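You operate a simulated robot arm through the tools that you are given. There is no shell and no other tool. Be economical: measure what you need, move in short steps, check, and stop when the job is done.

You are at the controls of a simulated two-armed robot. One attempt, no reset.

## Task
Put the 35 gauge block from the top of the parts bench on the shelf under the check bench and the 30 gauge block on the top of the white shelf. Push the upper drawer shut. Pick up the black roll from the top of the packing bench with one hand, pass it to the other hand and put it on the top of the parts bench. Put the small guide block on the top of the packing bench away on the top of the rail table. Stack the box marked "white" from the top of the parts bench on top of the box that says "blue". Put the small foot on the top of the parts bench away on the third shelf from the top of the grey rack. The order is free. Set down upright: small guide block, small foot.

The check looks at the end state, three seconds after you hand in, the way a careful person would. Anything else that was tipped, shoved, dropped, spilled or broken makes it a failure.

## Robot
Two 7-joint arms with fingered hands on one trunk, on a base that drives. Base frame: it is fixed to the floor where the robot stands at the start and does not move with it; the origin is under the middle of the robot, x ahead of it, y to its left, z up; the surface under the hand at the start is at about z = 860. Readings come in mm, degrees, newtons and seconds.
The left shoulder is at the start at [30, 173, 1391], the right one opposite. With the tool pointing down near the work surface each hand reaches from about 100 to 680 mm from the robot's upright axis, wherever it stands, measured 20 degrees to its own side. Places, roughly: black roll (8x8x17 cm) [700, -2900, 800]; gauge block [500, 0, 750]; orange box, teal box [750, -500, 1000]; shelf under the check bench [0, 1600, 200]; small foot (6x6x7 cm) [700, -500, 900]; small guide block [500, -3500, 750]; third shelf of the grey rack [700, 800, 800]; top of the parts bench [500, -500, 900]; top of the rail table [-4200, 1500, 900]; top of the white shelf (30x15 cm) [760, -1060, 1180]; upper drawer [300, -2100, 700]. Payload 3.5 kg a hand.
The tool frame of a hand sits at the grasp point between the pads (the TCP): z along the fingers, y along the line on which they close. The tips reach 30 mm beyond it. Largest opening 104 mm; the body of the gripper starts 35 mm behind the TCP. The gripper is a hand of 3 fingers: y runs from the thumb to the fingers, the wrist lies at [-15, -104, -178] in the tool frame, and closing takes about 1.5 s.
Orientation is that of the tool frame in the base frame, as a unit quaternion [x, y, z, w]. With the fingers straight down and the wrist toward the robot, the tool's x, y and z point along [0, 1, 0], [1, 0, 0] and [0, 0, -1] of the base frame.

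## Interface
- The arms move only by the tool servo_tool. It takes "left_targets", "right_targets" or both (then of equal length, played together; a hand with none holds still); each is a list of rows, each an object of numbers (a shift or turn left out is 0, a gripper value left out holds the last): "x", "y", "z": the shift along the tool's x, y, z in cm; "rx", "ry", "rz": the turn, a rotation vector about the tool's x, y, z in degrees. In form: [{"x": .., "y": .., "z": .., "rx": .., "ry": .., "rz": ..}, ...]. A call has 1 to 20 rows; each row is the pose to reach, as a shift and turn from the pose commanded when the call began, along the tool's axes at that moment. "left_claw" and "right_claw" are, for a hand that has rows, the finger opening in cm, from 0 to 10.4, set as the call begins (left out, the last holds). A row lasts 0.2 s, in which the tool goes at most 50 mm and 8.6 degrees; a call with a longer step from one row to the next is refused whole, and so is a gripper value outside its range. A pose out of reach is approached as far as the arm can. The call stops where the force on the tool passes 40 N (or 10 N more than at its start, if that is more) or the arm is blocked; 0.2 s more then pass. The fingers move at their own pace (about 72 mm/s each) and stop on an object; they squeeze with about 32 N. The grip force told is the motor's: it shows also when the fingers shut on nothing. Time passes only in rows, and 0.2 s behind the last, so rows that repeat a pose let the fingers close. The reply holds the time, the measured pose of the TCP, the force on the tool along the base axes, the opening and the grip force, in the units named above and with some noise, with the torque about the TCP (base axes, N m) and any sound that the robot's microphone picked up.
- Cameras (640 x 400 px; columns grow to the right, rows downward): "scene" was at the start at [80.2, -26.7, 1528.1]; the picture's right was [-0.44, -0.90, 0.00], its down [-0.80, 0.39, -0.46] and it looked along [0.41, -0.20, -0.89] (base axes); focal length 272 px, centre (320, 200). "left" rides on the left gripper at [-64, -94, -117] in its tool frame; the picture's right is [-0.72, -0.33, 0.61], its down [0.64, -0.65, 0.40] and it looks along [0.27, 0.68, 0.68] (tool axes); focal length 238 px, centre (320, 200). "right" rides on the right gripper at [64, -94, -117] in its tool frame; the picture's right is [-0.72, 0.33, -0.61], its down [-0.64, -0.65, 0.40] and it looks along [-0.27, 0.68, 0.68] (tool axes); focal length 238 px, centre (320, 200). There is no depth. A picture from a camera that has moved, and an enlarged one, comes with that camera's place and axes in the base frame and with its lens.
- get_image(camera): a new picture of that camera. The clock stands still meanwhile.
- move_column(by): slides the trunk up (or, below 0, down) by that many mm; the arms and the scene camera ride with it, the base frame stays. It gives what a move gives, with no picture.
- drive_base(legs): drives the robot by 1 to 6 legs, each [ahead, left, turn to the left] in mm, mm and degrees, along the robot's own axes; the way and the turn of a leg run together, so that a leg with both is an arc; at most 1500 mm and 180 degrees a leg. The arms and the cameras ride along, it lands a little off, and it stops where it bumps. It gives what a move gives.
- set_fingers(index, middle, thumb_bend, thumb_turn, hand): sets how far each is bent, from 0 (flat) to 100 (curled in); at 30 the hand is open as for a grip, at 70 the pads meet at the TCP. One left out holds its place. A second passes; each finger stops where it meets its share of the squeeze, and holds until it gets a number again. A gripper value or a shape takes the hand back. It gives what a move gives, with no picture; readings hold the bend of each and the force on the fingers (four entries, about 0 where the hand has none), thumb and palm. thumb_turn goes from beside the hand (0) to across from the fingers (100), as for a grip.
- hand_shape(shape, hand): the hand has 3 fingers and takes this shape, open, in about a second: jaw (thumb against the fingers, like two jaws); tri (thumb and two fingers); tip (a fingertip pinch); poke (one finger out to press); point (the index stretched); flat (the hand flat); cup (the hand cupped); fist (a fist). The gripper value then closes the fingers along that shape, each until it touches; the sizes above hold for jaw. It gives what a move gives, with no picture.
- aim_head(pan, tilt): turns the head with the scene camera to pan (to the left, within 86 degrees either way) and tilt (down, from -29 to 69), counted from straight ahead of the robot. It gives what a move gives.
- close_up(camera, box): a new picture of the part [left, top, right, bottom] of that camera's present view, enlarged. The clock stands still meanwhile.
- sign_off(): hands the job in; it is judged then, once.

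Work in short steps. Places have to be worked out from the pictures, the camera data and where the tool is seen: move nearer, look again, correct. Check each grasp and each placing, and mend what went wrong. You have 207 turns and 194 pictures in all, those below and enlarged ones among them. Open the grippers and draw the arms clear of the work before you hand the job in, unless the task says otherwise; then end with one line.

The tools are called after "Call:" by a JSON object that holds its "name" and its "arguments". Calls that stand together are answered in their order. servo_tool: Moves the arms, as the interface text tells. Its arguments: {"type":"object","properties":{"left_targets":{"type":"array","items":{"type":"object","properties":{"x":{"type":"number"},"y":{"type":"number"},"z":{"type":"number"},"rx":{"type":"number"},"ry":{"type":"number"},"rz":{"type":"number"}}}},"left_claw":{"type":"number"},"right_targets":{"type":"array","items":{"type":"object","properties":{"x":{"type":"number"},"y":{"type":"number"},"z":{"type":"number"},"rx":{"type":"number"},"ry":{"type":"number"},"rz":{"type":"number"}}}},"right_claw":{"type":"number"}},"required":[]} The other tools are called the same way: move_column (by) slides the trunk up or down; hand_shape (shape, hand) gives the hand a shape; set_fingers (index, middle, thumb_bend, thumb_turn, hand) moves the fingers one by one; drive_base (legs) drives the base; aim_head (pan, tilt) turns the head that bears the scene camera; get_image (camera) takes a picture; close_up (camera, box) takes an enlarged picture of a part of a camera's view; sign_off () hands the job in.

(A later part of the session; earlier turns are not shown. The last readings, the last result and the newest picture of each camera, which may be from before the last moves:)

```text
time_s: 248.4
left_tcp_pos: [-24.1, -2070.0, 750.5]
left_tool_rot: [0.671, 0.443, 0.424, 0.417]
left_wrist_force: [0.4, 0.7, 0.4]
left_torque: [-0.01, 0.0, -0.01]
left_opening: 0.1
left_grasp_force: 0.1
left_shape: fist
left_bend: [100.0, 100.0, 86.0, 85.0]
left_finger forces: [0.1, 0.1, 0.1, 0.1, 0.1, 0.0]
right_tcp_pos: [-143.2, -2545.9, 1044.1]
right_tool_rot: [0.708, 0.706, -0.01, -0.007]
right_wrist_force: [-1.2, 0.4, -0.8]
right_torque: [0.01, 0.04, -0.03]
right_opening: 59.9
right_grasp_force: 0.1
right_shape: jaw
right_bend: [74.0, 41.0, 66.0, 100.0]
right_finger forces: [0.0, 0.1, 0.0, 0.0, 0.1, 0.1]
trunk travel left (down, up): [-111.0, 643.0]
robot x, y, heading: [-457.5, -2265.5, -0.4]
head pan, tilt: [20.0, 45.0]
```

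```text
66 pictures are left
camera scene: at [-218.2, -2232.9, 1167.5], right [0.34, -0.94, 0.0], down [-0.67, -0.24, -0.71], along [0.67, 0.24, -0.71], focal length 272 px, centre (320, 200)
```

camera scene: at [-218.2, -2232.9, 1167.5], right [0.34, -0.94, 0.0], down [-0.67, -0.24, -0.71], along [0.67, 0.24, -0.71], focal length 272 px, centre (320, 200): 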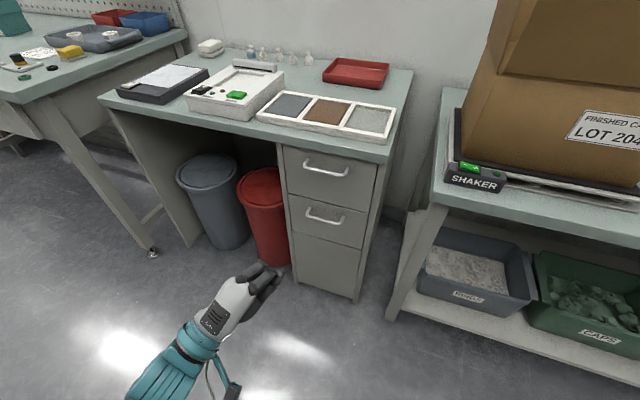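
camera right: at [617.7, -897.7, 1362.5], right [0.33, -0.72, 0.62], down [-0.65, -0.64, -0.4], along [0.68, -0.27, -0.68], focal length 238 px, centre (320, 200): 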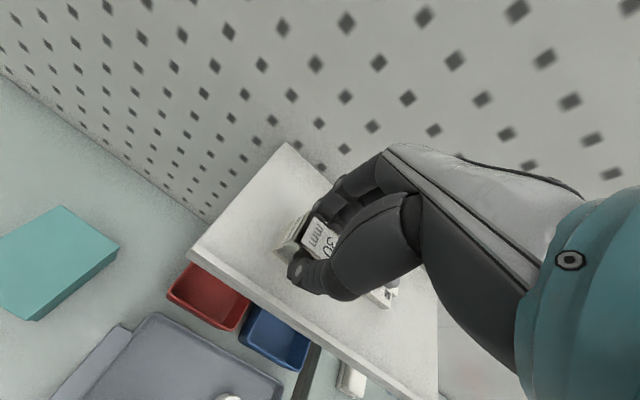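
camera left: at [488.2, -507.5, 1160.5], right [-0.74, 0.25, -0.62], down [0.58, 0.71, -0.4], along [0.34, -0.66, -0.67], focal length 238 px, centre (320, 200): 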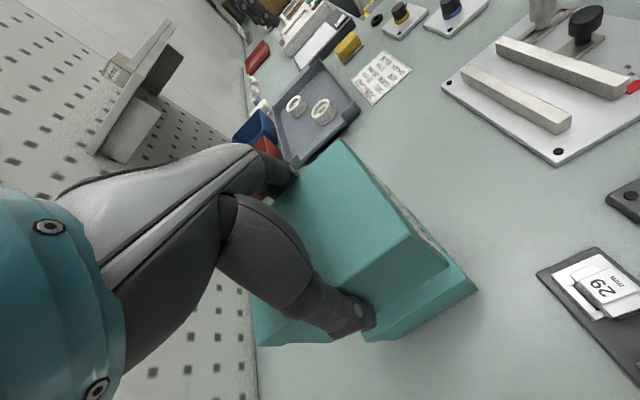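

Drawer is shut. Raise the trunk, restore the left hand to the down pose, and drive on to the packing bench.

Call:
{"name": "move_column", "arguments": {"by": 350}}

Call:
{"name": "servo_tool", "arguments": {"left_targets": [{"rx": 7.3, "ry": -0.1, "rz": -2}, {"rx": 14.7, "ry": -0.1, "rz": -4}, {"rx": 22, "ry": -0.2, "rz": -6}, {"rx": 29.4, "ry": -0.2, "rz": -8}, {"rx": 36.7, "ry": -0.3, "rz": -10}, {"rx": 44, "ry": -0.4, "rz": -12}, {"rx": 51.4, "ry": -0.4, "rz": -14}, {"rx": 58.7, "ry": -0.5, "rz": -16}, {"rx": 66, "ry": -0.5, "rz": -18}, {"rx": 73.4, "ry": -0.6, "rz": -19.9}, {"rx": 73.4, "ry": -0.6, "rz": -19.9}]}}

Call:
{"name": "hand_shape", "arguments": {"hand": "left", "shape": "jaw"}}

Call:
{"name": "drive_base", "arguments": {"legs": [[0, -800, 0]]}}

Call:
{"name": "aim_head", "arguments": {"pan": -15, "tilt": 35}}

Call:
{"name": "get_image", "arguments": {"camera": "scene"}}

```text
time_s: 251.8
left_tcp_pos: [-23.3, -2070.8, 1100.1]
left_tool_rot: [0.672, 0.443, 0.423, 0.417]
left_wrist_force: [-0.3, -1.0, 0.2]
left_torque: [0.01, -0.05, -0.02]
left_opening: 0.0
left_grasp_force: 0.1
left_shape: fist
left_bend: [100.0, 100.0, 86.0, 85.0]
left_finger forces: [0.1, 0.1, 0.0, 0.1, 0.0, 0.0]
right_tcp_pos: [-142.2, -2546.2, 1394.0]
right_tool_rot: [0.708, 0.706, -0.01, -0.008]
right_wrist_force: [-0.5, -1.0, 0.6]
right_torque: [0.01, -0.03, 0.01]
right_opening: 59.5
right_grasp_force: 0.1
right_shape: jaw
right_bend: [74.0, 41.0, 66.0, 100.0]
right_finger forces: [0.1, 0.1, 0.0, 0.0, 0.1, 0.1]
trunk travel left (down, up): [-461.0, 293.0]
robot x, y, heading: [-453.7, -2258.8, -0.2]
head pan, tilt: [20.0, 45.0]
```

```text
time_s: 254.2
left_tcp_pos: [-23.2, -2069.5, 1101.1]
left_tool_rot: [0.707, 0.707, -0.001, 0.0]
left_wrist_force: [0.1, -1.0, 0.0]
left_torque: [-0.02, -0.03, -0.02]
left_opening: 0.0
left_grasp_force: 0.1
left_shape: fist
left_bend: [100.0, 100.0, 86.0, 85.0]
left_finger forces: [0.0, 0.0, 0.0, 0.0, 0.1, 0.1]
right_tcp_pos: [-143.5, -2545.6, 1393.1]
right_tool_rot: [0.708, 0.706, -0.008, -0.007]
right_wrist_force: [0.7, -0.3, -0.1]
right_torque: [0.01, -0.02, -0.01]
right_opening: 60.0
right_grasp_force: 0.0
right_shape: jaw
right_bend: [74.0, 41.0, 66.0, 100.0]
right_finger forces: [0.1, 0.1, 0.1, 0.1, 0.0, 0.0]
trunk travel left (down, up): [-461.0, 293.0]
robot x, y, heading: [-455.0, -2263.5, -0.4]
head pan, tilt: [20.0, 45.0]
```

```text
time_s: 255.1
left_tcp_pos: [-23.9, -2069.0, 1100.7]
left_tool_rot: [0.708, 0.706, -0.001, 0.0]
left_wrist_force: [-0.6, -0.6, -0.6]
left_torque: [0.01, 0.01, 0.04]
left_opening: 103.6
left_grasp_force: 0.1
left_shape: jaw
left_bend: [30.0, 30.0, 30.0, 97.0]
left_finger forces: [0.0, 0.0, 0.0, 0.0, 0.0, 0.1]
right_tcp_pos: [-143.1, -2545.5, 1394.5]
right_tool_rot: [0.709, 0.706, -0.009, -0.008]
right_wrist_force: [-0.2, 0.4, 0.7]
right_torque: [-0.02, -0.02, -0.01]
right_opening: 59.7
right_grasp_force: 0.1
right_shape: jaw
right_bend: [74.0, 41.0, 66.0, 100.0]
right_finger forces: [0.0, 0.1, 0.0, 0.0, 0.1, 0.0]
trunk travel left (down, up): [-461.0, 293.0]
robot x, y, heading: [-457.7, -2260.0, -0.4]
head pan, tilt: [20.0, 45.0]
```

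```text
time_s: 259.4
left_tcp_pos: [-29.1, -2875.5, 1100.1]
left_tool_rot: [0.708, 0.706, -0.001, -0.001]
left_wrist_force: [0.0, 0.1, 0.1]
left_torque: [0.03, -0.05, 0.03]
left_opening: 103.3
left_grasp_force: 0.1
left_shape: jaw
left_bend: [30.0, 30.0, 30.0, 97.0]
left_finger forces: [0.1, 0.0, 0.0, 0.1, 0.0, 0.0]
right_tcp_pos: [-146.9, -3350.3, 1394.2]
right_tool_rot: [0.708, 0.706, -0.009, -0.008]
right_wrist_force: [0.2, -0.7, 0.7]
right_torque: [0.02, 0.02, 0.0]
right_opening: 59.4
right_grasp_force: 0.0
right_shape: jaw
right_bend: [74.0, 41.0, 66.0, 100.0]
right_finger forces: [0.0, 0.0, 0.0, 0.0, 0.1, 0.0]
trunk travel left (down, up): [-461.0, 293.0]
robot x, y, heading: [-463.6, -3068.1, -0.4]
head pan, tilt: [20.0, 45.0]
```

```text
time_s: 260.4
left_tcp_pos: [-27.2, -2875.1, 1100.6]
left_tool_rot: [0.708, 0.706, -0.001, 0.0]
left_wrist_force: [0.3, 0.8, 0.7]
left_torque: [-0.01, -0.02, -0.02]
left_opening: 103.9
left_grasp_force: 0.2
left_shape: jaw
left_bend: [30.0, 30.0, 30.0, 97.0]
left_finger forces: [0.1, 0.0, 0.0, 0.0, 0.0, 0.0]
right_tcp_pos: [-147.5, -3350.4, 1393.6]
right_tool_rot: [0.708, 0.706, -0.01, -0.008]
right_wrist_force: [0.2, -0.1, 1.1]
right_torque: [0.02, -0.02, -0.02]
right_opening: 59.4
right_grasp_force: 0.2
right_shape: jaw
right_bend: [74.0, 41.0, 66.0, 100.0]
right_finger forces: [0.1, 0.0, 0.0, 0.1, 0.0, 0.1]
trunk travel left (down, up): [-461.0, 293.0]
robot x, y, heading: [-463.8, -3065.5, -0.3]
head pan, tilt: [-15.0, 35.0]
```

```text
65 pictures are left
camera scene: at [-348.8, -3087.9, 1540.8], right [-0.26, -0.96, 0.0], down [-0.55, 0.15, -0.82], along [0.79, -0.22, -0.57], focal length 272 px, centre (320, 200)
```

scene: 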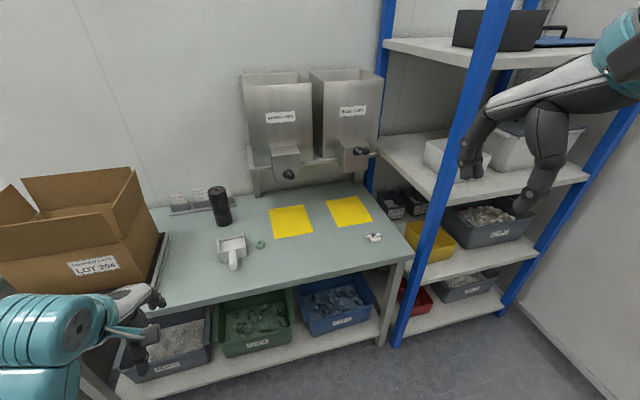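

The roll stands near [709,−2910] and the small guide block near [417,−3534]; the bench top seems at z≈740. Approach part-way and look again to fix the positions.

Call:
{"name": "drive_base", "arguments": {"legs": [[0, -70, 0], [420, 0, 0]]}}

Call:
{"name": "aim_head", "arguments": {"pan": 10, "tilt": 42}}

Call:
{"name": "get_image", "arguments": {"camera": "scene"}}

Call:
{"name": "get_image", "arguments": {"camera": "left"}}

```text
time_s: 263.7
left_tcp_pos: [398.5, -2948.6, 1099.9]
left_tool_rot: [0.706, 0.708, -0.001, -0.001]
left_wrist_force: [-0.3, 0.4, 0.2]
left_torque: [0.03, 0.02, 0.01]
left_opening: 103.5
left_grasp_force: 0.0
left_shape: jaw
left_bend: [30.0, 30.0, 30.0, 97.0]
left_finger forces: [0.0, 0.0, 0.0, 0.0, 0.0, 0.1]
right_tcp_pos: [281.6, -3424.7, 1393.3]
right_tool_rot: [0.707, 0.707, -0.011, -0.009]
right_wrist_force: [-0.1, 0.4, 0.8]
right_torque: [-0.05, -0.01, -0.01]
right_opening: 59.7
right_grasp_force: 0.1
right_shape: jaw
right_bend: [74.0, 41.0, 66.0, 100.0]
right_finger forces: [0.0, 0.1, 0.0, 0.1, 0.0, 0.0]
trunk travel left (down, up): [-461.0, 293.0]
robot x, y, heading: [-36.0, -3141.0, -0.0]
head pan, tilt: [-15.0, 35.0]
```

```text
time_s: 264.6
left_tcp_pos: [398.5, -2948.5, 1100.1]
left_tool_rot: [0.707, 0.708, 0.0, 0.0]
left_wrist_force: [0.2, 0.2, 0.5]
left_torque: [0.02, -0.04, 0.0]
left_opening: 103.7
left_grasp_force: 0.1
left_shape: jaw
left_bend: [30.0, 30.0, 30.0, 97.0]
left_finger forces: [0.0, 0.0, 0.0, 0.0, 0.0, 0.0]
right_tcp_pos: [280.8, -3424.5, 1394.9]
right_tool_rot: [0.707, 0.707, -0.01, -0.008]
right_wrist_force: [-0.1, 0.8, 0.0]
right_torque: [-0.01, 0.05, -0.03]
right_opening: 59.8
right_grasp_force: 0.1
right_shape: jaw
right_bend: [74.0, 41.0, 66.0, 100.0]
right_finger forces: [0.0, 0.0, 0.0, 0.0, 0.1, 0.1]
trunk travel left (down, up): [-461.0, 293.0]
robot x, y, heading: [-37.2, -3143.3, -0.2]
head pan, tilt: [10.0, 42.0]
```

```text
64 pictures are left
camera scene: at [76.1, -3125.1, 1530.3], right [0.17, -0.99, 0.0], down [-0.66, -0.11, -0.74], along [0.73, 0.13, -0.67], focal length 272 px, centre (320, 200)
```

scene: 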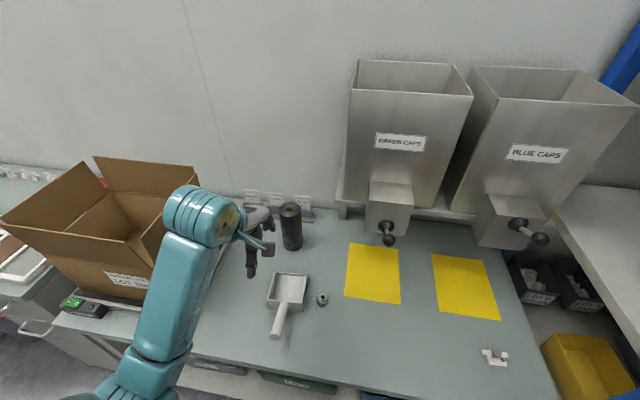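

```text
63 pictures are left
camera left: at [305.5, -3011.6, 1217.7], right [-0.33, -0.72, -0.61], down [-0.65, 0.64, -0.4], along [0.68, 0.27, -0.68], focal length 238 px, centre (320, 200)
```

left: 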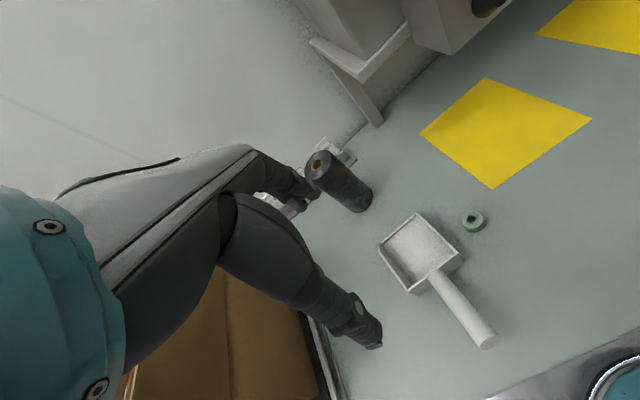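

Zoom on the roll for its apparent diameter (80 mm) to fix its distance and the bench height.

Call:
{"name": "close_up", "arguments": {"camera": "scene", "box": [230, 170, 350, 270]}}

Call:
{"name": "close_up", "arguments": {"camera": "left", "box": [270, 120, 410, 230]}}

```text
4.00 times, centred on (290, 220) of scene
camera zoom: at [76.1, -3125.1, 1530.3], right [0.17, -0.99, 0.0], down [-0.66, -0.11, -0.74], along [0.73, 0.13, -0.67], focal length 1087 px, centre (440, 120)
```

zoom: 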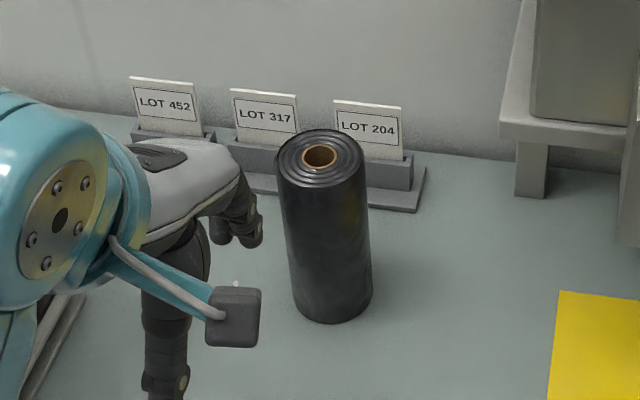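

```text
3.64 times, centred on (340, 175) of left
camera zoom: at [305.5, -3011.6, 1217.7], right [-0.33, -0.72, -0.61], down [-0.65, 0.64, -0.4], along [0.68, 0.27, -0.68], focal length 867 px, centre (247, 291)
```

zoom: 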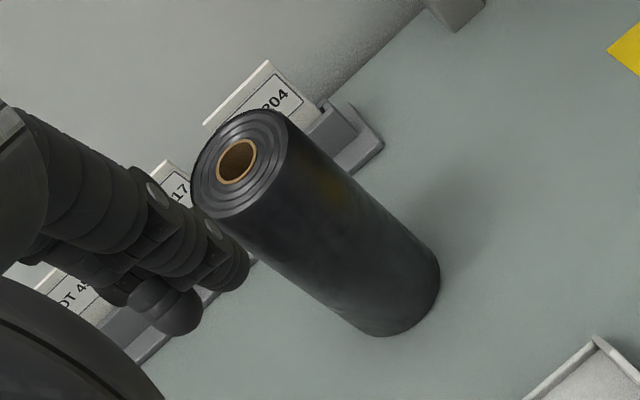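

Estimates: roll axis ≈[680,−2915], top ≈905. Drive 100 mm closer, lower the trunk 100 and bring the left hand above it.

Call:
{"name": "drive_base", "arguments": {"legs": [[100, 0, 0]]}}

Call:
{"name": "move_column", "arguments": {"by": -80}}

Call:
{"name": "servo_tool", "arguments": {"left_targets": [{"x": 1, "y": 4}, {"x": 2, "y": 8}, {"x": 3, "y": 12}, {"x": 3.3, "y": 14}, {"x": 3.3, "y": 14}]}}

Call:
{"name": "get_image", "arguments": {"camera": "left"}}

Call:
{"name": "close_up", "arguments": {"camera": "scene", "box": [220, 140, 380, 260]}}

```text
time_s: 265.9
left_tcp_pos: [496.4, -2946.6, 1100.7]
left_tool_rot: [0.706, 0.708, 0.0, 0.0]
left_wrist_force: [0.1, 0.4, 0.2]
left_torque: [-0.02, -0.02, 0.01]
left_opening: 103.9
left_grasp_force: 0.1
left_shape: jaw
left_bend: [30.0, 30.0, 30.0, 97.0]
left_finger forces: [0.1, 0.0, 0.0, 0.0, 0.1, 0.0]
right_tcp_pos: [380.4, -3422.9, 1393.8]
right_tool_rot: [0.707, 0.707, -0.009, -0.007]
right_wrist_force: [-1.1, 0.6, 0.2]
right_torque: [0.0, 0.0, 0.02]
right_opening: 59.6
right_grasp_force: 0.1
right_shape: jaw
right_bend: [74.0, 41.0, 66.0, 100.0]
right_finger forces: [0.0, 0.0, 0.1, 0.0, 0.1, 0.0]
trunk travel left (down, up): [-461.0, 293.0]
robot x, y, heading: [64.0, -3143.3, 0.1]
head pan, tilt: [10.0, 42.0]
stopped in leg 1: the robot was blocked; the commanded pose is now the measured one
```

```text
time_s: 267.1
left_tcp_pos: [495.3, -2941.0, 1019.0]
left_tool_rot: [0.705, 0.709, 0.0, 0.002]
left_wrist_force: [0.4, -0.2, 0.1]
left_torque: [-0.03, -0.01, 0.01]
left_opening: 103.8
left_grasp_force: 0.1
left_shape: jaw
left_bend: [30.0, 30.0, 30.0, 97.0]
left_finger forces: [0.0, 0.0, 0.1, 0.0, 0.0, 0.0]
right_tcp_pos: [377.3, -3417.2, 1316.0]
right_tool_rot: [0.708, 0.707, -0.012, -0.007]
right_wrist_force: [-0.9, -0.1, 0.2]
right_torque: [-0.02, -0.03, -0.01]
right_opening: 59.9
right_grasp_force: 0.0
right_shape: jaw
right_bend: [74.0, 41.0, 66.0, 100.0]
right_finger forces: [0.1, 0.0, 0.0, 0.0, 0.1, 0.0]
trunk travel left (down, up): [-381.0, 373.0]
robot x, y, heading: [67.4, -3137.3, -0.1]
head pan, tilt: [10.0, 42.0]
```

```text
time_s: 268.3
left_tcp_pos: [636.6, -2910.4, 1019.1]
left_tool_rot: [0.706, 0.708, 0.0, 0.003]
left_wrist_force: [-0.7, -0.3, -0.4]
left_torque: [0.07, 0.01, 0.01]
left_opening: 103.9
left_grasp_force: 0.0
left_shape: jaw
left_bend: [30.0, 30.0, 30.0, 97.0]
left_finger forces: [0.0, 0.0, 0.0, 0.0, 0.0, 0.0]
right_tcp_pos: [377.9, -3418.1, 1315.5]
right_tool_rot: [0.707, 0.707, -0.011, -0.006]
right_wrist_force: [-0.2, -0.7, 0.1]
right_torque: [0.02, 0.0, 0.02]
right_opening: 59.6
right_grasp_force: 0.1
right_shape: jaw
right_bend: [74.0, 41.0, 66.0, 100.0]
right_finger forces: [0.0, 0.0, 0.0, 0.0, 0.0, 0.1]
trunk travel left (down, up): [-381.0, 373.0]
robot x, y, heading: [65.2, -3141.9, -0.2]
head pan, tilt: [10.0, 42.0]
```

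```text
60 pictures are left
camera left: at [542.8, -2974.4, 1137.6], right [-0.32, -0.72, -0.61], down [-0.65, 0.64, -0.41], along [0.68, 0.27, -0.68], focal length 238 px, centre (320, 200)
```

left: 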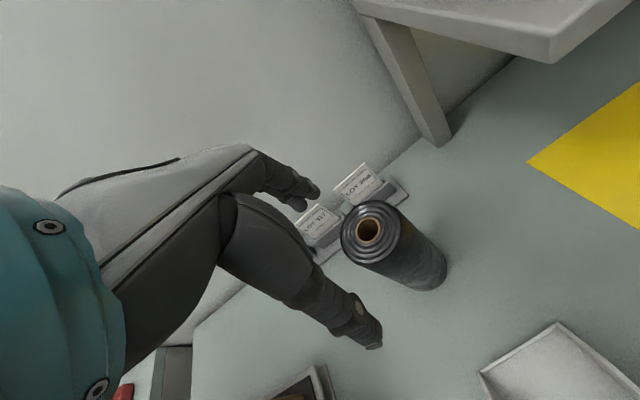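

```text
3.33 times, centred on (300, 200) of scene
camera zoom: at [188.9, -3117.4, 1449.8], right [0.17, -0.99, 0.01], down [-0.66, -0.12, -0.74], along [0.73, 0.12, -0.67], focal length 906 px, centre (387, 200)
```

zoom: 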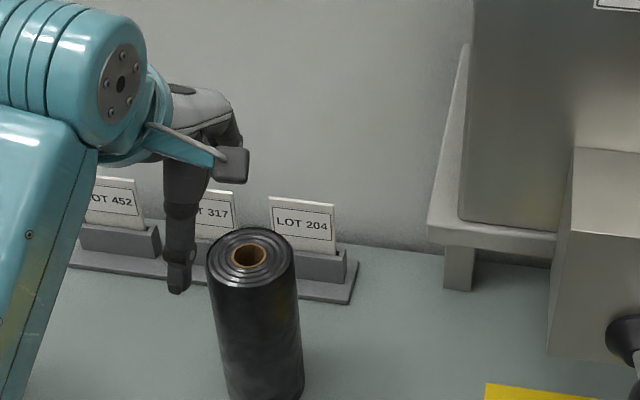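

Triangulated: roll top at ≈[670,−2926,925]. Move over it to z≈965 and verify.

Call:
{"name": "servo_tool", "arguments": {"left_targets": [{"x": -1.6, "y": 3.3}, {"x": -1.6, "y": 3.3, "z": 3}, {"x": -1.6, "y": 3.3, "z": 5.5}, {"x": -1.6, "y": 3.3, "z": 5.5}]}}

Call:
{"name": "get_image", "arguments": {"camera": "left"}}

Call:
{"name": "close_up", "arguments": {"camera": "scene", "box": [220, 140, 380, 260]}}

```text
time_s: 269.3
left_tcp_pos: [665.5, -2925.9, 966.4]
left_tool_rot: [0.706, 0.708, -0.001, 0.003]
left_wrist_force: [-0.3, -0.5, 0.7]
left_torque: [0.02, 0.01, 0.02]
left_opening: 103.9
left_grasp_force: 0.0
left_shape: jaw
left_bend: [30.0, 30.0, 30.0, 97.0]
left_finger forces: [0.0, 0.0, 0.1, 0.1, 0.0, 0.1]
right_tcp_pos: [377.1, -3417.2, 1316.8]
right_tool_rot: [0.707, 0.707, -0.012, -0.005]
right_wrist_force: [-0.2, 0.2, 0.3]
right_torque: [0.01, 0.02, -0.01]
right_opening: 59.7
right_grasp_force: 0.1
right_shape: jaw
right_bend: [74.0, 41.0, 66.0, 100.0]
right_finger forces: [0.0, 0.1, 0.1, 0.0, 0.0, 0.1]
trunk travel left (down, up): [-381.0, 373.0]
robot x, y, heading: [65.6, -3138.3, -0.3]
head pan, tilt: [10.0, 42.0]
```

```text
58 pictures are left
camera left: at [573.0, -2989.2, 1085.1], right [-0.32, -0.72, -0.61], down [-0.65, 0.64, -0.41], along [0.68, 0.27, -0.68], focal length 238 px, centre (320, 200)
```

left: 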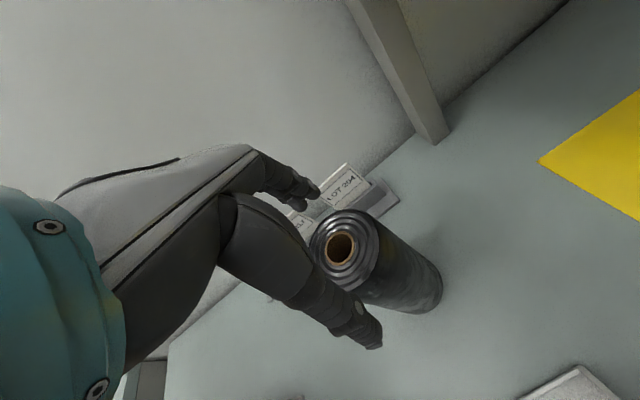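

```text
3.33 times, centred on (300, 200) of scene
camera zoom: at [188.9, -3117.4, 1449.9], right [0.17, -0.99, 0.01], down [-0.66, -0.12, -0.74], along [0.73, 0.12, -0.67], focal length 906 px, centre (387, 200)
```

zoom: 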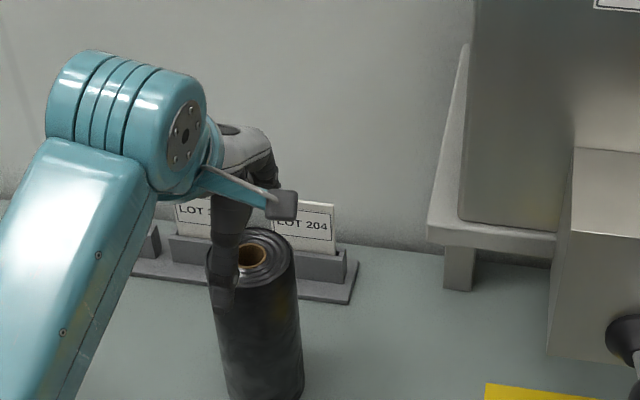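

Aligned; shift 7 mm ahead, 3 mm left and lower over the roll to z≈908.

Call:
{"name": "servo_tool", "arguments": {"left_targets": [{"x": 0.3, "y": 0.7, "z": 1.5}, {"x": 0.3, "y": 0.7, "z": 3}, {"x": 0.3, "y": 0.7, "z": 4.5}, {"x": 0.3, "y": 0.7, "z": 5.8}, {"x": 0.3, "y": 0.7, "z": 5.8}]}}

Call:
{"name": "get_image", "arguments": {"camera": "left"}}

```text
time_s: 270.5
left_tcp_pos: [675.5, -2921.8, 908.4]
left_tool_rot: [0.706, 0.708, -0.002, 0.002]
left_wrist_force: [-1.7, -0.4, 2.4]
left_torque: [0.0, 0.04, 0.02]
left_opening: 103.8
left_grasp_force: 0.0
left_shape: jaw
left_bend: [30.0, 30.0, 30.0, 97.0]
left_finger forces: [0.0, 0.0, 0.0, 0.0, 2.4, 0.0]
right_tcp_pos: [376.9, -3417.7, 1316.8]
right_tool_rot: [0.707, 0.707, -0.011, -0.005]
right_wrist_force: [-0.2, -0.2, 0.1]
right_torque: [-0.01, 0.0, 0.01]
right_opening: 59.9
right_grasp_force: 0.0
right_shape: jaw
right_bend: [74.0, 41.0, 66.0, 100.0]
right_finger forces: [0.1, 0.1, 0.1, 0.0, 0.0, 0.0]
trunk travel left (down, up): [-381.0, 373.0]
robot x, y, heading: [65.8, -3143.2, 0.0]
head pan, tilt: [10.0, 42.0]
```

```text
56 pictures are left
camera left: at [582.0, -2984.7, 1026.1], right [-0.32, -0.72, -0.61], down [-0.65, 0.64, -0.41], along [0.68, 0.27, -0.68], focal length 238 px, centre (320, 200)
```

left: 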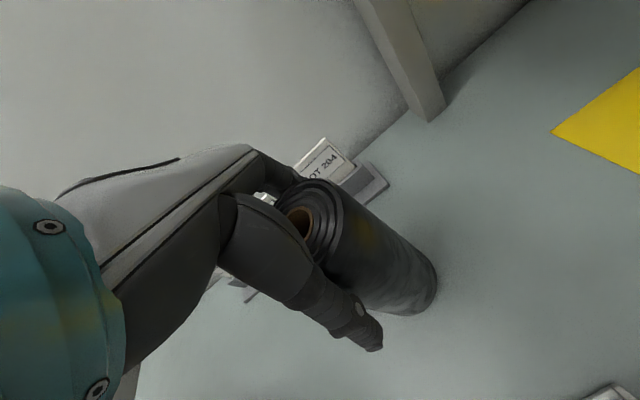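

Good depth. Close on the roll and lift.

Call:
{"name": "servo_tool", "arguments": {"left_targets": [{}, {}, {}, {}, {}, {}, {}], "left_claw": 5}}

Call:
{"name": "servo_tool", "arguments": {"left_targets": [{"z": -2}, {"z": -5, "y": -0.5}, {"z": -8, "y": -1.5}, {"z": -11, "y": -3}, {"z": -11, "y": -6}, {"z": -11, "y": -9}, {"z": -11, "y": -9}]}}

Call:
{"name": "get_image", "arguments": {"camera": "left"}}

```text
time_s: 272.1
left_tcp_pos: [675.9, -2921.2, 909.0]
left_tool_rot: [0.706, 0.708, -0.001, 0.003]
left_wrist_force: [2.0, 0.8, 6.7]
left_torque: [0.03, -0.66, 0.02]
left_opening: 75.4
left_grasp_force: 31.5
left_shape: jaw
left_bend: [29.0, 43.0, 46.0, 98.0]
left_finger forces: [27.8, 12.3, 0.0, 0.0, 38.5, 0.1]
right_tcp_pos: [376.8, -3418.0, 1316.7]
right_tool_rot: [0.707, 0.708, -0.011, -0.004]
right_wrist_force: [0.0, 0.7, 0.5]
right_torque: [0.02, 0.02, 0.03]
right_opening: 59.8
right_grasp_force: 0.2
right_shape: jaw
right_bend: [74.0, 41.0, 66.0, 100.0]
right_finger forces: [0.0, 0.0, 0.1, 0.1, 0.1, 0.1]
trunk travel left (down, up): [-381.0, 373.0]
robot x, y, heading: [64.6, -3136.2, -0.0]
head pan, tilt: [10.0, 42.0]
```

```text
time_s: 273.7
left_tcp_pos: [585.1, -2922.4, 1017.3]
left_tool_rot: [0.706, 0.708, -0.002, 0.003]
left_wrist_force: [-0.7, 0.7, -2.3]
left_torque: [0.03, -0.01, 0.0]
left_opening: 74.6
left_grasp_force: 31.7
left_shape: jaw
left_bend: [73.0, 43.0, 45.0, 98.0]
left_finger forces: [23.8, 11.5, 0.1, 0.0, 36.6, 0.0]
right_tcp_pos: [377.8, -3418.5, 1314.9]
right_tool_rot: [0.707, 0.707, -0.011, -0.004]
right_wrist_force: [-0.1, 0.2, -0.5]
right_torque: [0.0, 0.01, -0.03]
right_opening: 59.4
right_grasp_force: 0.1
right_shape: jaw
right_bend: [74.0, 41.0, 66.0, 100.0]
right_finger forces: [0.0, 0.1, 0.0, 0.1, 0.1, 0.0]
trunk travel left (down, up): [-381.0, 373.0]
robot x, y, heading: [65.3, -3137.4, -0.3]
head pan, tilt: [10.0, 42.0]
```

```text
55 pictures are left
camera left: at [491.2, -2985.6, 1135.0], right [-0.32, -0.72, -0.61], down [-0.65, 0.64, -0.41], along [0.68, 0.27, -0.68], focal length 238 px, centre (320, 200)
```

left: 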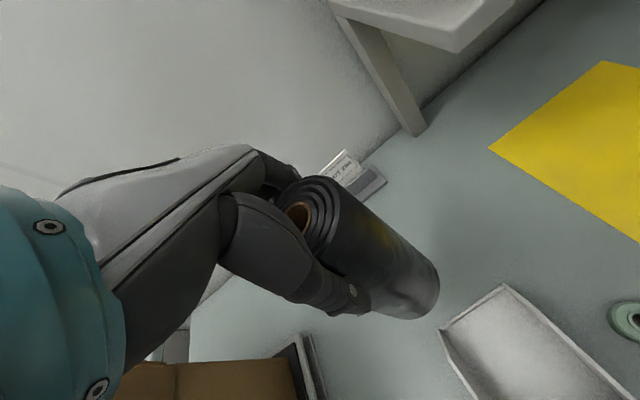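

The left hand holds the roll. Back away into free space, then position both hands for the hand-over.

Call:
{"name": "drive_base", "arguments": {"legs": [[-400, 0, 0]]}}

Call:
{"name": "servo_tool", "arguments": {"left_targets": [{"x": -3, "y": -2, "z": -2}, {"x": -6, "y": -4, "z": -4}, {"x": -9, "y": -6, "z": -6}, {"x": -11, "y": -8, "z": -8}, {"x": -12.5, "y": -8, "z": -10}, {"x": -12.5, "y": -8, "z": -10}, {"x": -12.5, "y": -8, "z": -10}, {"x": -12.5, "y": -8, "z": -10}, {"x": -12.5, "y": -8, "z": -10}, {"x": -12.5, "y": -8, "z": -10}, {"x": -12.5, "y": -8, "z": -10}], "right_targets": [{"x": -2, "y": 2, "z": 3}, {"x": -4, "y": 4, "z": 6}, {"x": -4, "y": 6, "z": 10}, {"x": -4, "y": 8, "z": 14}, {"x": -4, "y": 9, "z": 18}, {"x": -4, "y": 9, "z": 20, "ry": 8}, {"x": -4, "y": 9, "z": 20, "ry": 16}, {"x": -4, "y": 9, "z": 20, "ry": 24}, {"x": -4, "y": 9, "z": 20, "ry": 32}, {"x": -4, "y": 9, "z": 20, "ry": 40}, {"x": -4, "y": 9, "z": 20, "ry": 48}], "right_claw": 10.4}}

Call:
{"name": "servo_tool", "arguments": {"right_targets": [{"ry": 8}, {"ry": 16}, {"ry": 24}, {"ry": 32}, {"ry": 40}, {"ry": 42}, {"ry": 42}]}}

Call:
{"name": "aim_head", "arguments": {"pan": 0, "tilt": 50}}

Call:
{"name": "get_image", "arguments": {"camera": "scene"}}

```text
time_s: 276.2
left_tcp_pos: [187.7, -2929.4, 1017.7]
left_tool_rot: [0.707, 0.707, -0.001, 0.001]
left_wrist_force: [1.2, -0.1, -3.7]
left_torque: [0.0, 0.04, 0.01]
left_opening: 74.7
left_grasp_force: 32.3
left_shape: jaw
left_bend: [73.0, 43.0, 45.0, 98.0]
left_finger forces: [23.9, 11.3, 0.1, 0.0, 36.6, 0.0]
right_tcp_pos: [-21.6, -3423.9, 1313.7]
right_tool_rot: [0.708, 0.706, -0.009, -0.008]
right_wrist_force: [0.1, 0.0, 0.7]
right_torque: [-0.01, 0.02, -0.01]
right_opening: 59.6
right_grasp_force: 0.0
right_shape: jaw
right_bend: [74.0, 41.0, 66.0, 100.0]
right_finger forces: [0.1, 0.1, 0.0, 0.0, 0.0, 0.0]
trunk travel left (down, up): [-381.0, 373.0]
robot x, y, heading: [-334.0, -3140.3, -0.6]
head pan, tilt: [10.0, 42.0]
```

```text
time_s: 277.4
left_tcp_pos: [118.8, -2997.7, 1087.4]
left_tool_rot: [0.683, 0.727, 0.051, -0.054]
left_wrist_force: [0.0, -0.6, -2.6]
left_torque: [0.0, -0.03, 0.0]
left_opening: 74.4
left_grasp_force: 31.6
left_shape: jaw
left_bend: [73.0, 44.0, 45.0, 98.0]
left_finger forces: [24.0, 12.0, 0.1, 0.0, 36.3, 0.0]
left hand out of reach, approached as far as the arm can: row 5, 6
right_tcp_pos: [62.1, -3467.8, 1140.1]
right_tool_rot: [0.707, 0.707, -0.009, -0.008]
right_wrist_force: [0.4, -0.9, 0.1]
right_torque: [0.0, 0.0, 0.01]
right_opening: 103.7
right_grasp_force: 0.0
right_shape: jaw
right_bend: [30.0, 30.0, 30.0, 98.0]
right_finger forces: [0.1, 0.1, 0.1, 0.0, 0.0, 0.0]
trunk travel left (down, up): [-381.0, 373.0]
robot x, y, heading: [-333.0, -3139.4, -0.5]
head pan, tilt: [10.0, 42.0]
stopped in row 6 (left hand): the arm was blocked; the commanded pose is now the measured one
```

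```text
time_s: 279.0
left_tcp_pos: [117.3, -2996.3, 1088.2]
left_tool_rot: [0.682, 0.727, 0.051, -0.054]
left_wrist_force: [0.1, 0.0, -3.8]
left_torque: [0.0, -0.01, -0.03]
left_opening: 73.7
left_grasp_force: 31.7
left_shape: jaw
left_bend: [73.0, 44.0, 45.0, 98.0]
left_finger forces: [23.9, 12.0, 0.0, 0.0, 36.2, 0.0]
right_tcp_pos: [60.3, -3467.3, 1140.5]
right_tool_rot: [0.664, 0.657, 0.245, -0.261]
right_wrist_force: [-1.0, 0.9, 0.5]
right_torque: [-0.02, 0.01, 0.04]
right_opening: 103.8
right_grasp_force: 0.1
right_shape: jaw
right_bend: [30.0, 30.0, 30.0, 98.0]
right_finger forces: [0.0, 0.1, 0.1, 0.1, 0.1, 0.0]
trunk travel left (down, up): [-381.0, 373.0]
robot x, y, heading: [-334.1, -3139.7, -0.4]
head pan, tilt: [10.0, 42.0]
```

```text
time_s: 279.7
left_tcp_pos: [117.6, -2996.7, 1086.1]
left_tool_rot: [0.682, 0.728, 0.051, -0.055]
left_wrist_force: [-0.1, -0.1, -3.9]
left_torque: [0.0, -0.02, -0.01]
left_opening: 74.2
left_grasp_force: 31.9
left_shape: jaw
left_bend: [73.0, 44.0, 45.0, 98.0]
left_finger forces: [23.8, 12.1, 0.0, 0.0, 36.2, 0.0]
right_tcp_pos: [60.7, -3465.4, 1140.1]
right_tool_rot: [0.664, 0.656, 0.245, -0.261]
right_wrist_force: [0.3, 0.2, 0.4]
right_torque: [0.01, -0.02, 0.0]
right_opening: 103.8
right_grasp_force: 0.0
right_shape: jaw
right_bend: [30.0, 30.0, 30.0, 98.0]
right_finger forces: [0.1, 0.0, 0.0, 0.0, 0.0, 0.0]
trunk travel left (down, up): [-381.0, 373.0]
robot x, y, heading: [-334.7, -3135.8, -0.5]
head pan, tilt: [0.0, 50.0]
```

```text
54 pictures are left
camera scene: at [-213.3, -3138.4, 1438.5], right [0.0, -1.0, 0.0], down [-0.77, 0.0, -0.64], along [0.64, 0.0, -0.77], focal length 272 px, centre (320, 200)
```

scene: 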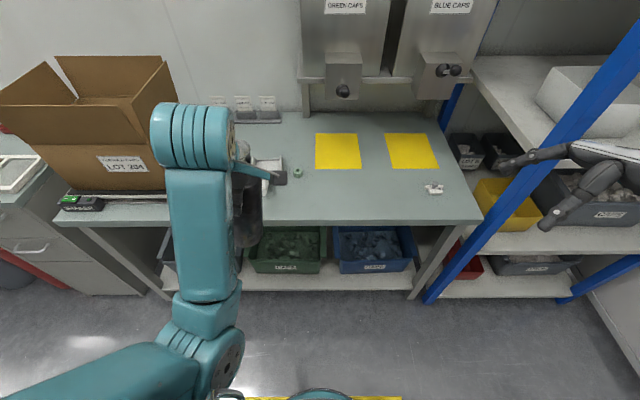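

The left hand can't come nearer the middle with the roll hanging. Instead: turn the left hand to point right so the roll lies horizontally toward the right hand, and the right hand returns to pointing down to take it from above.

Call:
{"name": "servo_tool", "arguments": {"left_targets": [{"ry": -8.2}, {"ry": -16.4}, {"ry": -24.6}, {"ry": -32.8}, {"ry": -41}, {"ry": -49.2}, {"ry": -57.4}, {"ry": -65.6}, {"ry": -73.8}, {"ry": -82}, {"ry": -90}, {"ry": -98}, {"ry": -98}], "right_targets": [{"ry": -7}, {"ry": -14}, {"ry": -21}, {"ry": -28}, {"ry": -35}, {"ry": -42}, {"ry": -42}, {"ry": -42}, {"ry": -42, "z": -2}, {"ry": -42, "z": -4}, {"ry": -42, "z": -6}, {"ry": -42, "z": -6}, {"ry": -42, "z": -6}]}}

Call:
{"name": "get_image", "arguments": {"camera": "scene"}}

```text
time_s: 280.8
left_tcp_pos: [123.2, -2948.5, 1077.2]
left_tool_rot: [0.658, 0.735, -0.105, 0.127]
left_wrist_force: [-0.6, 0.8, -3.5]
left_torque: [0.06, -0.03, 0.0]
left_opening: 74.3
left_grasp_force: 31.7
left_shape: jaw
left_bend: [73.0, 44.0, 45.0, 98.0]
left_finger forces: [23.3, 12.9, 0.1, 0.0, 36.2, 0.0]
right_tcp_pos: [62.3, -3466.2, 1139.7]
right_tool_rot: [0.705, 0.702, 0.066, -0.083]
right_wrist_force: [0.0, 0.1, 0.0]
right_torque: [-0.01, 0.0, 0.02]
right_opening: 103.9
right_grasp_force: 0.1
right_shape: jaw
right_bend: [30.0, 30.0, 30.0, 98.0]
right_finger forces: [0.0, 0.1, 0.0, 0.1, 0.0, 0.0]
trunk travel left (down, up): [-381.0, 373.0]
robot x, y, heading: [-332.9, -3138.7, -0.3]
head pan, tilt: [0.0, 50.0]
stopped in row 5 (left hand): the arm was blocked; the commanded pose is now the measured one
```

```text
53 pictures are left
camera scene: at [-213.1, -3138.3, 1438.4], right [-0.01, -1.0, 0.0], down [-0.77, 0.0, -0.64], along [0.64, 0.0, -0.77], focal length 272 px, centre (320, 200)
```

scene: 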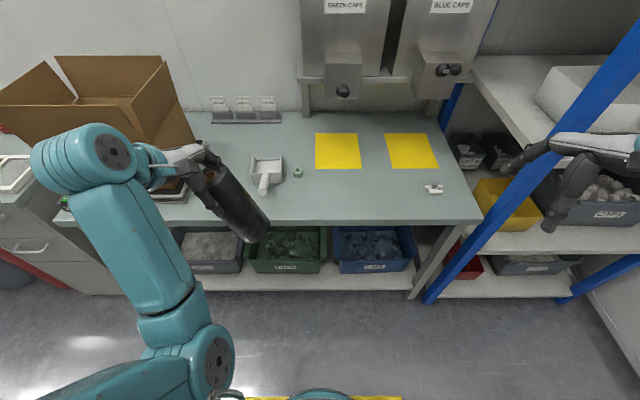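

Blocked partway; extend the left hand further forward and lower while turning, where the wrist has more freedom.

Call:
{"name": "servo_tool", "arguments": {"left_targets": [{"y": 4}, {"y": 8}, {"y": 11, "z": 2}, {"y": 11, "z": 4, "ry": -8}, {"y": 11, "z": 4, "ry": -16}, {"y": 11, "z": 4, "ry": -24}, {"y": 11, "z": 4, "ry": -32}, {"y": 11, "z": 4, "ry": -40}, {"y": 11, "z": 4, "ry": -48}, {"y": 11, "z": 4, "ry": -56}, {"y": 11, "z": 4, "ry": -64}, {"y": 11, "z": 4, "ry": -71}, {"y": 11, "z": 4, "ry": -71}]}}

Call:
{"name": "get_image", "arguments": {"camera": "scene"}}

```text
time_s: 283.6
left_tcp_pos: [232.7, -2951.3, 1040.1]
left_tool_rot: [0.474, 0.524, -0.468, 0.53]
left_wrist_force: [0.6, 0.0, -4.3]
left_torque: [0.23, 0.03, 0.03]
left_opening: 74.1
left_grasp_force: 31.9
left_shape: jaw
left_bend: [73.0, 44.0, 44.0, 99.0]
left_finger forces: [22.7, 13.9, 0.1, 0.0, 36.0, 0.1]
right_tcp_pos: [60.4, -3465.0, 1138.9]
right_tool_rot: [0.705, 0.702, 0.066, -0.083]
right_wrist_force: [0.5, 0.4, -0.4]
right_torque: [0.01, 0.01, 0.03]
right_opening: 103.8
right_grasp_force: 0.1
right_shape: jaw
right_bend: [30.0, 30.0, 30.0, 98.0]
right_finger forces: [0.1, 0.1, 0.0, 0.0, 0.1, 0.1]
trunk travel left (down, up): [-381.0, 373.0]
robot x, y, heading: [-335.6, -3138.2, -0.4]
head pan, tilt: [0.0, 50.0]
```

```text
52 pictures are left
camera scene: at [-213.3, -3138.5, 1438.5], right [-0.01, -1.0, 0.0], down [-0.77, 0.0, -0.64], along [0.64, 0.0, -0.77], focal length 272 px, centre (320, 200)
```

scene: 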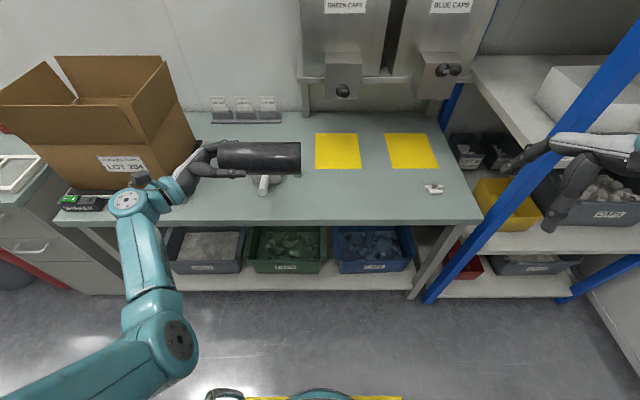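

The roll now lies horizontally, pointing right. Shift the left hand 17 cm to the right and straighten the right hand above.

Call:
{"name": "servo_tool", "arguments": {"left_targets": [{"z": 4}, {"z": 8}, {"z": 12}, {"z": 15}, {"z": 17}, {"z": 17}], "right_targets": [{"ry": -5}, {"ry": -12, "y": 4}, {"ry": -12, "y": 8}, {"ry": -12, "y": 12}, {"ry": -12, "y": 16}, {"ry": -12, "y": 18}]}}

Call:
{"name": "get_image", "arguments": {"camera": "scene"}}

```text
time_s: 285.0
left_tcp_pos: [251.3, -3124.7, 1039.5]
left_tool_rot: [0.475, 0.524, -0.468, 0.53]
left_wrist_force: [-0.2, 0.4, -4.1]
left_torque: [0.2, 0.03, 0.01]
left_opening: 74.3
left_grasp_force: 31.6
left_shape: jaw
left_bend: [73.0, 44.0, 44.0, 99.0]
left_finger forces: [22.6, 13.6, 0.0, 0.0, 35.6, 0.0]
right_tcp_pos: [238.9, -3464.8, 1135.6]
right_tool_rot: [0.707, 0.707, -0.009, -0.01]
right_wrist_force: [0.6, 0.2, 0.7]
right_torque: [0.0, 0.0, 0.01]
right_opening: 103.8
right_grasp_force: 0.0
right_shape: jaw
right_bend: [30.0, 30.0, 30.0, 98.0]
right_finger forces: [0.1, 0.1, 0.0, 0.0, 0.0, 0.0]
trunk travel left (down, up): [-381.0, 373.0]
robot x, y, heading: [-336.8, -3139.6, -0.2]
head pan, tilt: [0.0, 50.0]
```

```text
51 pictures are left
camera scene: at [-213.1, -3138.3, 1438.4], right [-0.01, -1.0, 0.0], down [-0.77, 0.0, -0.64], along [0.64, 0.0, -0.77], focal length 272 px, centre (320, 200)
```

scene: 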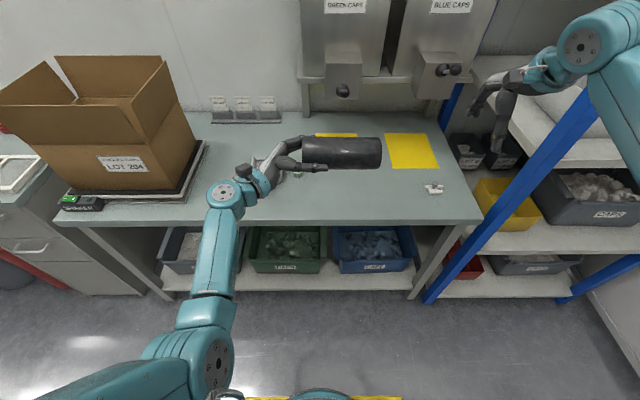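

Roll's free end is at y≈−3280. Bring the right hand over it (high), aligned to the roll.

Call:
{"name": "servo_tool", "arguments": {"right_targets": [{"x": 3, "z": -2.5, "rz": -6.4}, {"x": 7.5, "y": 1, "z": -2.5, "rz": -6.4}, {"x": 12, "y": 1.5, "z": -2.5, "rz": -6.4}, {"x": 16.5, "y": 2, "z": -2.5, "rz": -6.4}, {"x": 21, "y": 2.4, "z": -2.5, "rz": -6.4}, {"x": 22.9, "y": 2.4, "z": -2.5, "rz": -6.4}, {"x": 22.9, "y": 2.4, "z": -2.5, "rz": -6.4}]}}

Call:
{"name": "get_image", "arguments": {"camera": "right"}}

Call:
{"name": "close_up", "arguments": {"camera": "scene", "box": [240, 60, 460, 200]}}

```text
time_s: 286.6
left_tcp_pos: [251.7, -3124.2, 1040.0]
left_tool_rot: [0.475, 0.524, -0.468, 0.53]
left_wrist_force: [-0.4, -0.6, -3.4]
left_torque: [0.26, 0.0, 0.0]
left_opening: 74.3
left_grasp_force: 32.3
left_shape: jaw
left_bend: [73.0, 44.0, 44.0, 99.0]
left_finger forces: [22.5, 13.7, 0.1, 0.1, 35.5, 0.0]
right_tcp_pos: [266.8, -3236.3, 1159.3]
right_tool_rot: [0.667, 0.745, -0.008, -0.01]
right_wrist_force: [0.0, -0.3, 0.7]
right_torque: [0.0, -0.01, -0.01]
right_opening: 103.7
right_grasp_force: 0.1
right_shape: jaw
right_bend: [30.0, 30.0, 30.0, 98.0]
right_finger forces: [0.1, 0.0, 0.1, 0.0, 0.0, 0.0]
trunk travel left (down, up): [-381.0, 373.0]
robot x, y, heading: [-334.5, -3141.0, -0.5]
head pan, tilt: [0.0, 50.0]
```

```text
50 pictures are left
camera right: at [170.2, -3181.8, 1280.5], right [0.42, -0.68, 0.6], down [-0.59, -0.71, -0.39], along [0.69, -0.19, -0.7], focal length 238 px, centre (320, 200)
```

right: 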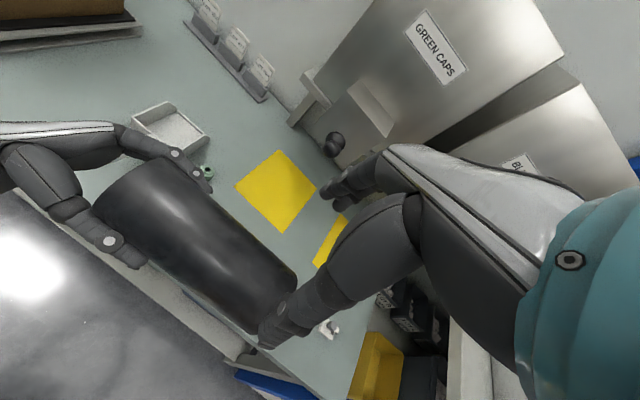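

```text
2.86 times, centred on (350, 130) of scene
camera zoom: at [-213.2, -3138.6, 1438.5], right [-0.01, -1.0, 0.0], down [-0.77, 0.0, -0.64], along [0.64, 0.0, -0.77], focal length 777 px, centre (234, 400)
```

zoom: 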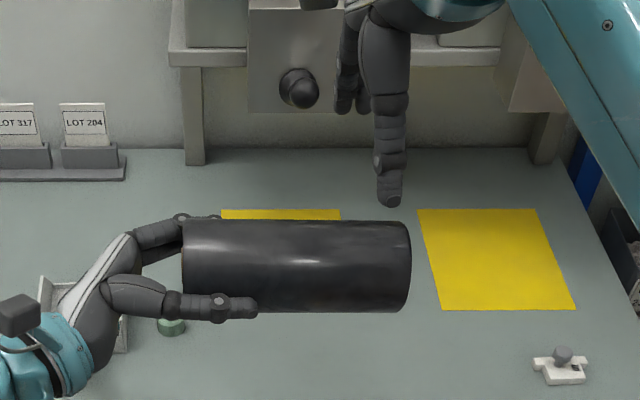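

Aligned over the free end. Lower onto the roll to z≈1047 in steps.

Call:
{"name": "servo_tool", "arguments": {"right_targets": [{"z": 3}, {"z": 6}, {"z": 8}, {"z": 9.5}, {"z": 10.5}, {"z": 11}, {"z": 11}]}}

Call:
{"name": "get_image", "arguments": {"camera": "right"}}

Call:
{"name": "close_up", "arguments": {"camera": "scene", "box": [240, 60, 460, 200]}}

```text
time_s: 288.2
left_tcp_pos: [251.2, -3123.4, 1039.3]
left_tool_rot: [0.474, 0.524, -0.468, 0.53]
left_wrist_force: [0.4, 0.0, -3.2]
left_torque: [0.24, 0.04, -0.01]
left_opening: 74.2
left_grasp_force: 31.5
left_shape: jaw
left_bend: [73.0, 44.0, 44.0, 99.0]
left_finger forces: [22.6, 13.7, 0.0, 0.0, 35.5, 0.1]
right_tcp_pos: [264.7, -3238.7, 1050.2]
right_tool_rot: [0.666, 0.746, -0.009, -0.01]
right_wrist_force: [0.0, -0.9, -0.8]
right_torque: [-0.03, 0.0, 0.03]
right_opening: 103.9
right_grasp_force: 0.1
right_shape: jaw
right_bend: [30.0, 30.0, 30.0, 98.0]
right_finger forces: [0.0, 0.0, 0.0, 0.1, 0.0, 0.0]
trunk travel left (down, up): [-381.0, 373.0]
robot x, y, heading: [-333.7, -3138.5, -0.2]
head pan, tilt: [0.0, 50.0]
```

```text
48 pictures are left
camera right: at [167.2, -3184.3, 1170.3], right [0.42, -0.68, 0.6], down [-0.59, -0.71, -0.39], along [0.69, -0.19, -0.7], focal length 238 px, centre (320, 200)
```

right: 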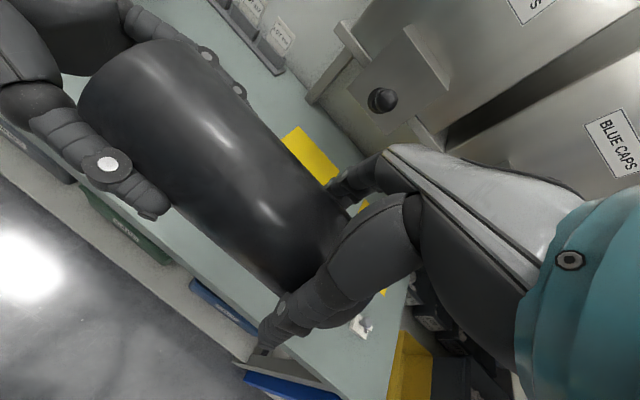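

```text
2.86 times, centred on (350, 130) of scene
camera zoom: at [-213.3, -3138.6, 1438.5], right [-0.01, -1.0, 0.0], down [-0.77, 0.0, -0.64], along [0.64, 0.0, -0.77], focal length 777 px, centre (234, 400)
```

zoom: 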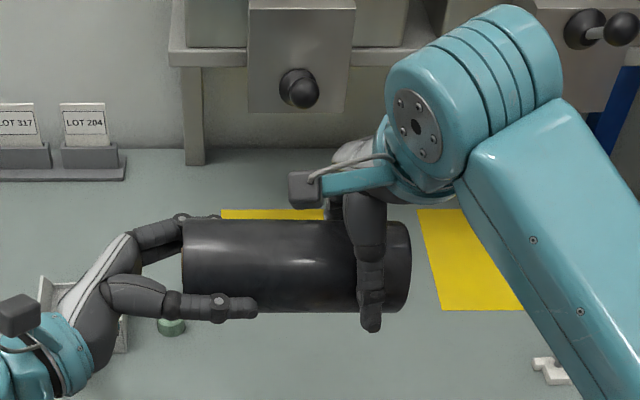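

Perfectly straddled. Close the right hand, then release the left and withdraw it to the left.

Call:
{"name": "servo_tool", "arguments": {"right_targets": [{}, {}, {}, {}, {}, {}, {}, {}], "right_claw": 5}}

Call:
{"name": "servo_tool", "arguments": {"left_targets": [{}, {}, {}, {}, {}, {}], "left_claw": 10.4}}

Call:
{"name": "close_up", "arguments": {"camera": "scene", "box": [240, 60, 460, 200]}}

```text
time_s: 290.0
left_tcp_pos: [251.8, -3122.9, 1039.9]
left_tool_rot: [0.474, 0.525, -0.468, 0.53]
left_wrist_force: [5.1, 1.2, -1.3]
left_torque: [0.01, -0.19, 0.72]
left_opening: 75.0
left_grasp_force: 32.2
left_shape: jaw
left_bend: [73.0, 43.0, 44.0, 99.0]
left_finger forces: [26.9, 13.8, 0.0, 0.0, 34.4, 0.1]
right_tcp_pos: [263.7, -3238.0, 1051.1]
right_tool_rot: [0.667, 0.745, -0.008, -0.01]
right_wrist_force: [-6.1, -2.4, -0.9]
right_torque: [-0.08, 0.16, -0.02]
right_opening: 59.2
right_grasp_force: 32.4
right_shape: jaw
right_bend: [74.0, 45.0, 61.0, 99.0]
right_finger forces: [17.9, 8.8, 0.0, 0.1, 32.6, 0.0]
trunk travel left (down, up): [-381.0, 373.0]
robot x, y, heading: [-329.9, -3136.6, -0.4]
head pan, tilt: [0.0, 50.0]
```

```text
time_s: 291.4
left_tcp_pos: [252.4, -3123.2, 1038.4]
left_tool_rot: [0.475, 0.526, -0.467, 0.529]
left_wrist_force: [0.4, -0.3, 0.5]
left_torque: [0.02, 0.01, -0.01]
left_opening: 103.7
left_grasp_force: 0.1
left_shape: jaw
left_bend: [30.0, 30.0, 30.0, 98.0]
left_finger forces: [0.0, 0.0, 0.1, 0.0, 0.1, 0.0]
right_tcp_pos: [264.2, -3237.9, 1049.6]
right_tool_rot: [0.667, 0.745, -0.008, -0.01]
right_wrist_force: [0.1, -0.2, -0.5]
right_torque: [-0.18, 0.0, 0.02]
right_opening: 59.1
right_grasp_force: 31.8
right_shape: jaw
right_bend: [74.0, 45.0, 62.0, 100.0]
right_finger forces: [20.9, 9.8, 0.1, 0.1, 31.3, 0.0]
trunk travel left (down, up): [-381.0, 373.0]
robot x, y, heading: [-333.1, -3140.5, -0.1]
head pan, tilt: [0.0, 50.0]
```

```text
2.86 times, centred on (350, 130) of scene
camera zoom: at [-213.3, -3138.6, 1438.5], right [-0.01, -1.0, 0.0], down [-0.77, 0.0, -0.64], along [0.64, 0.0, -0.77], focal length 777 px, centre (234, 400)
```

zoom: 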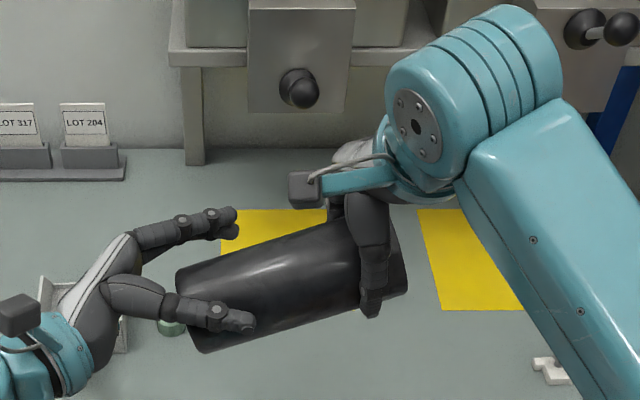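

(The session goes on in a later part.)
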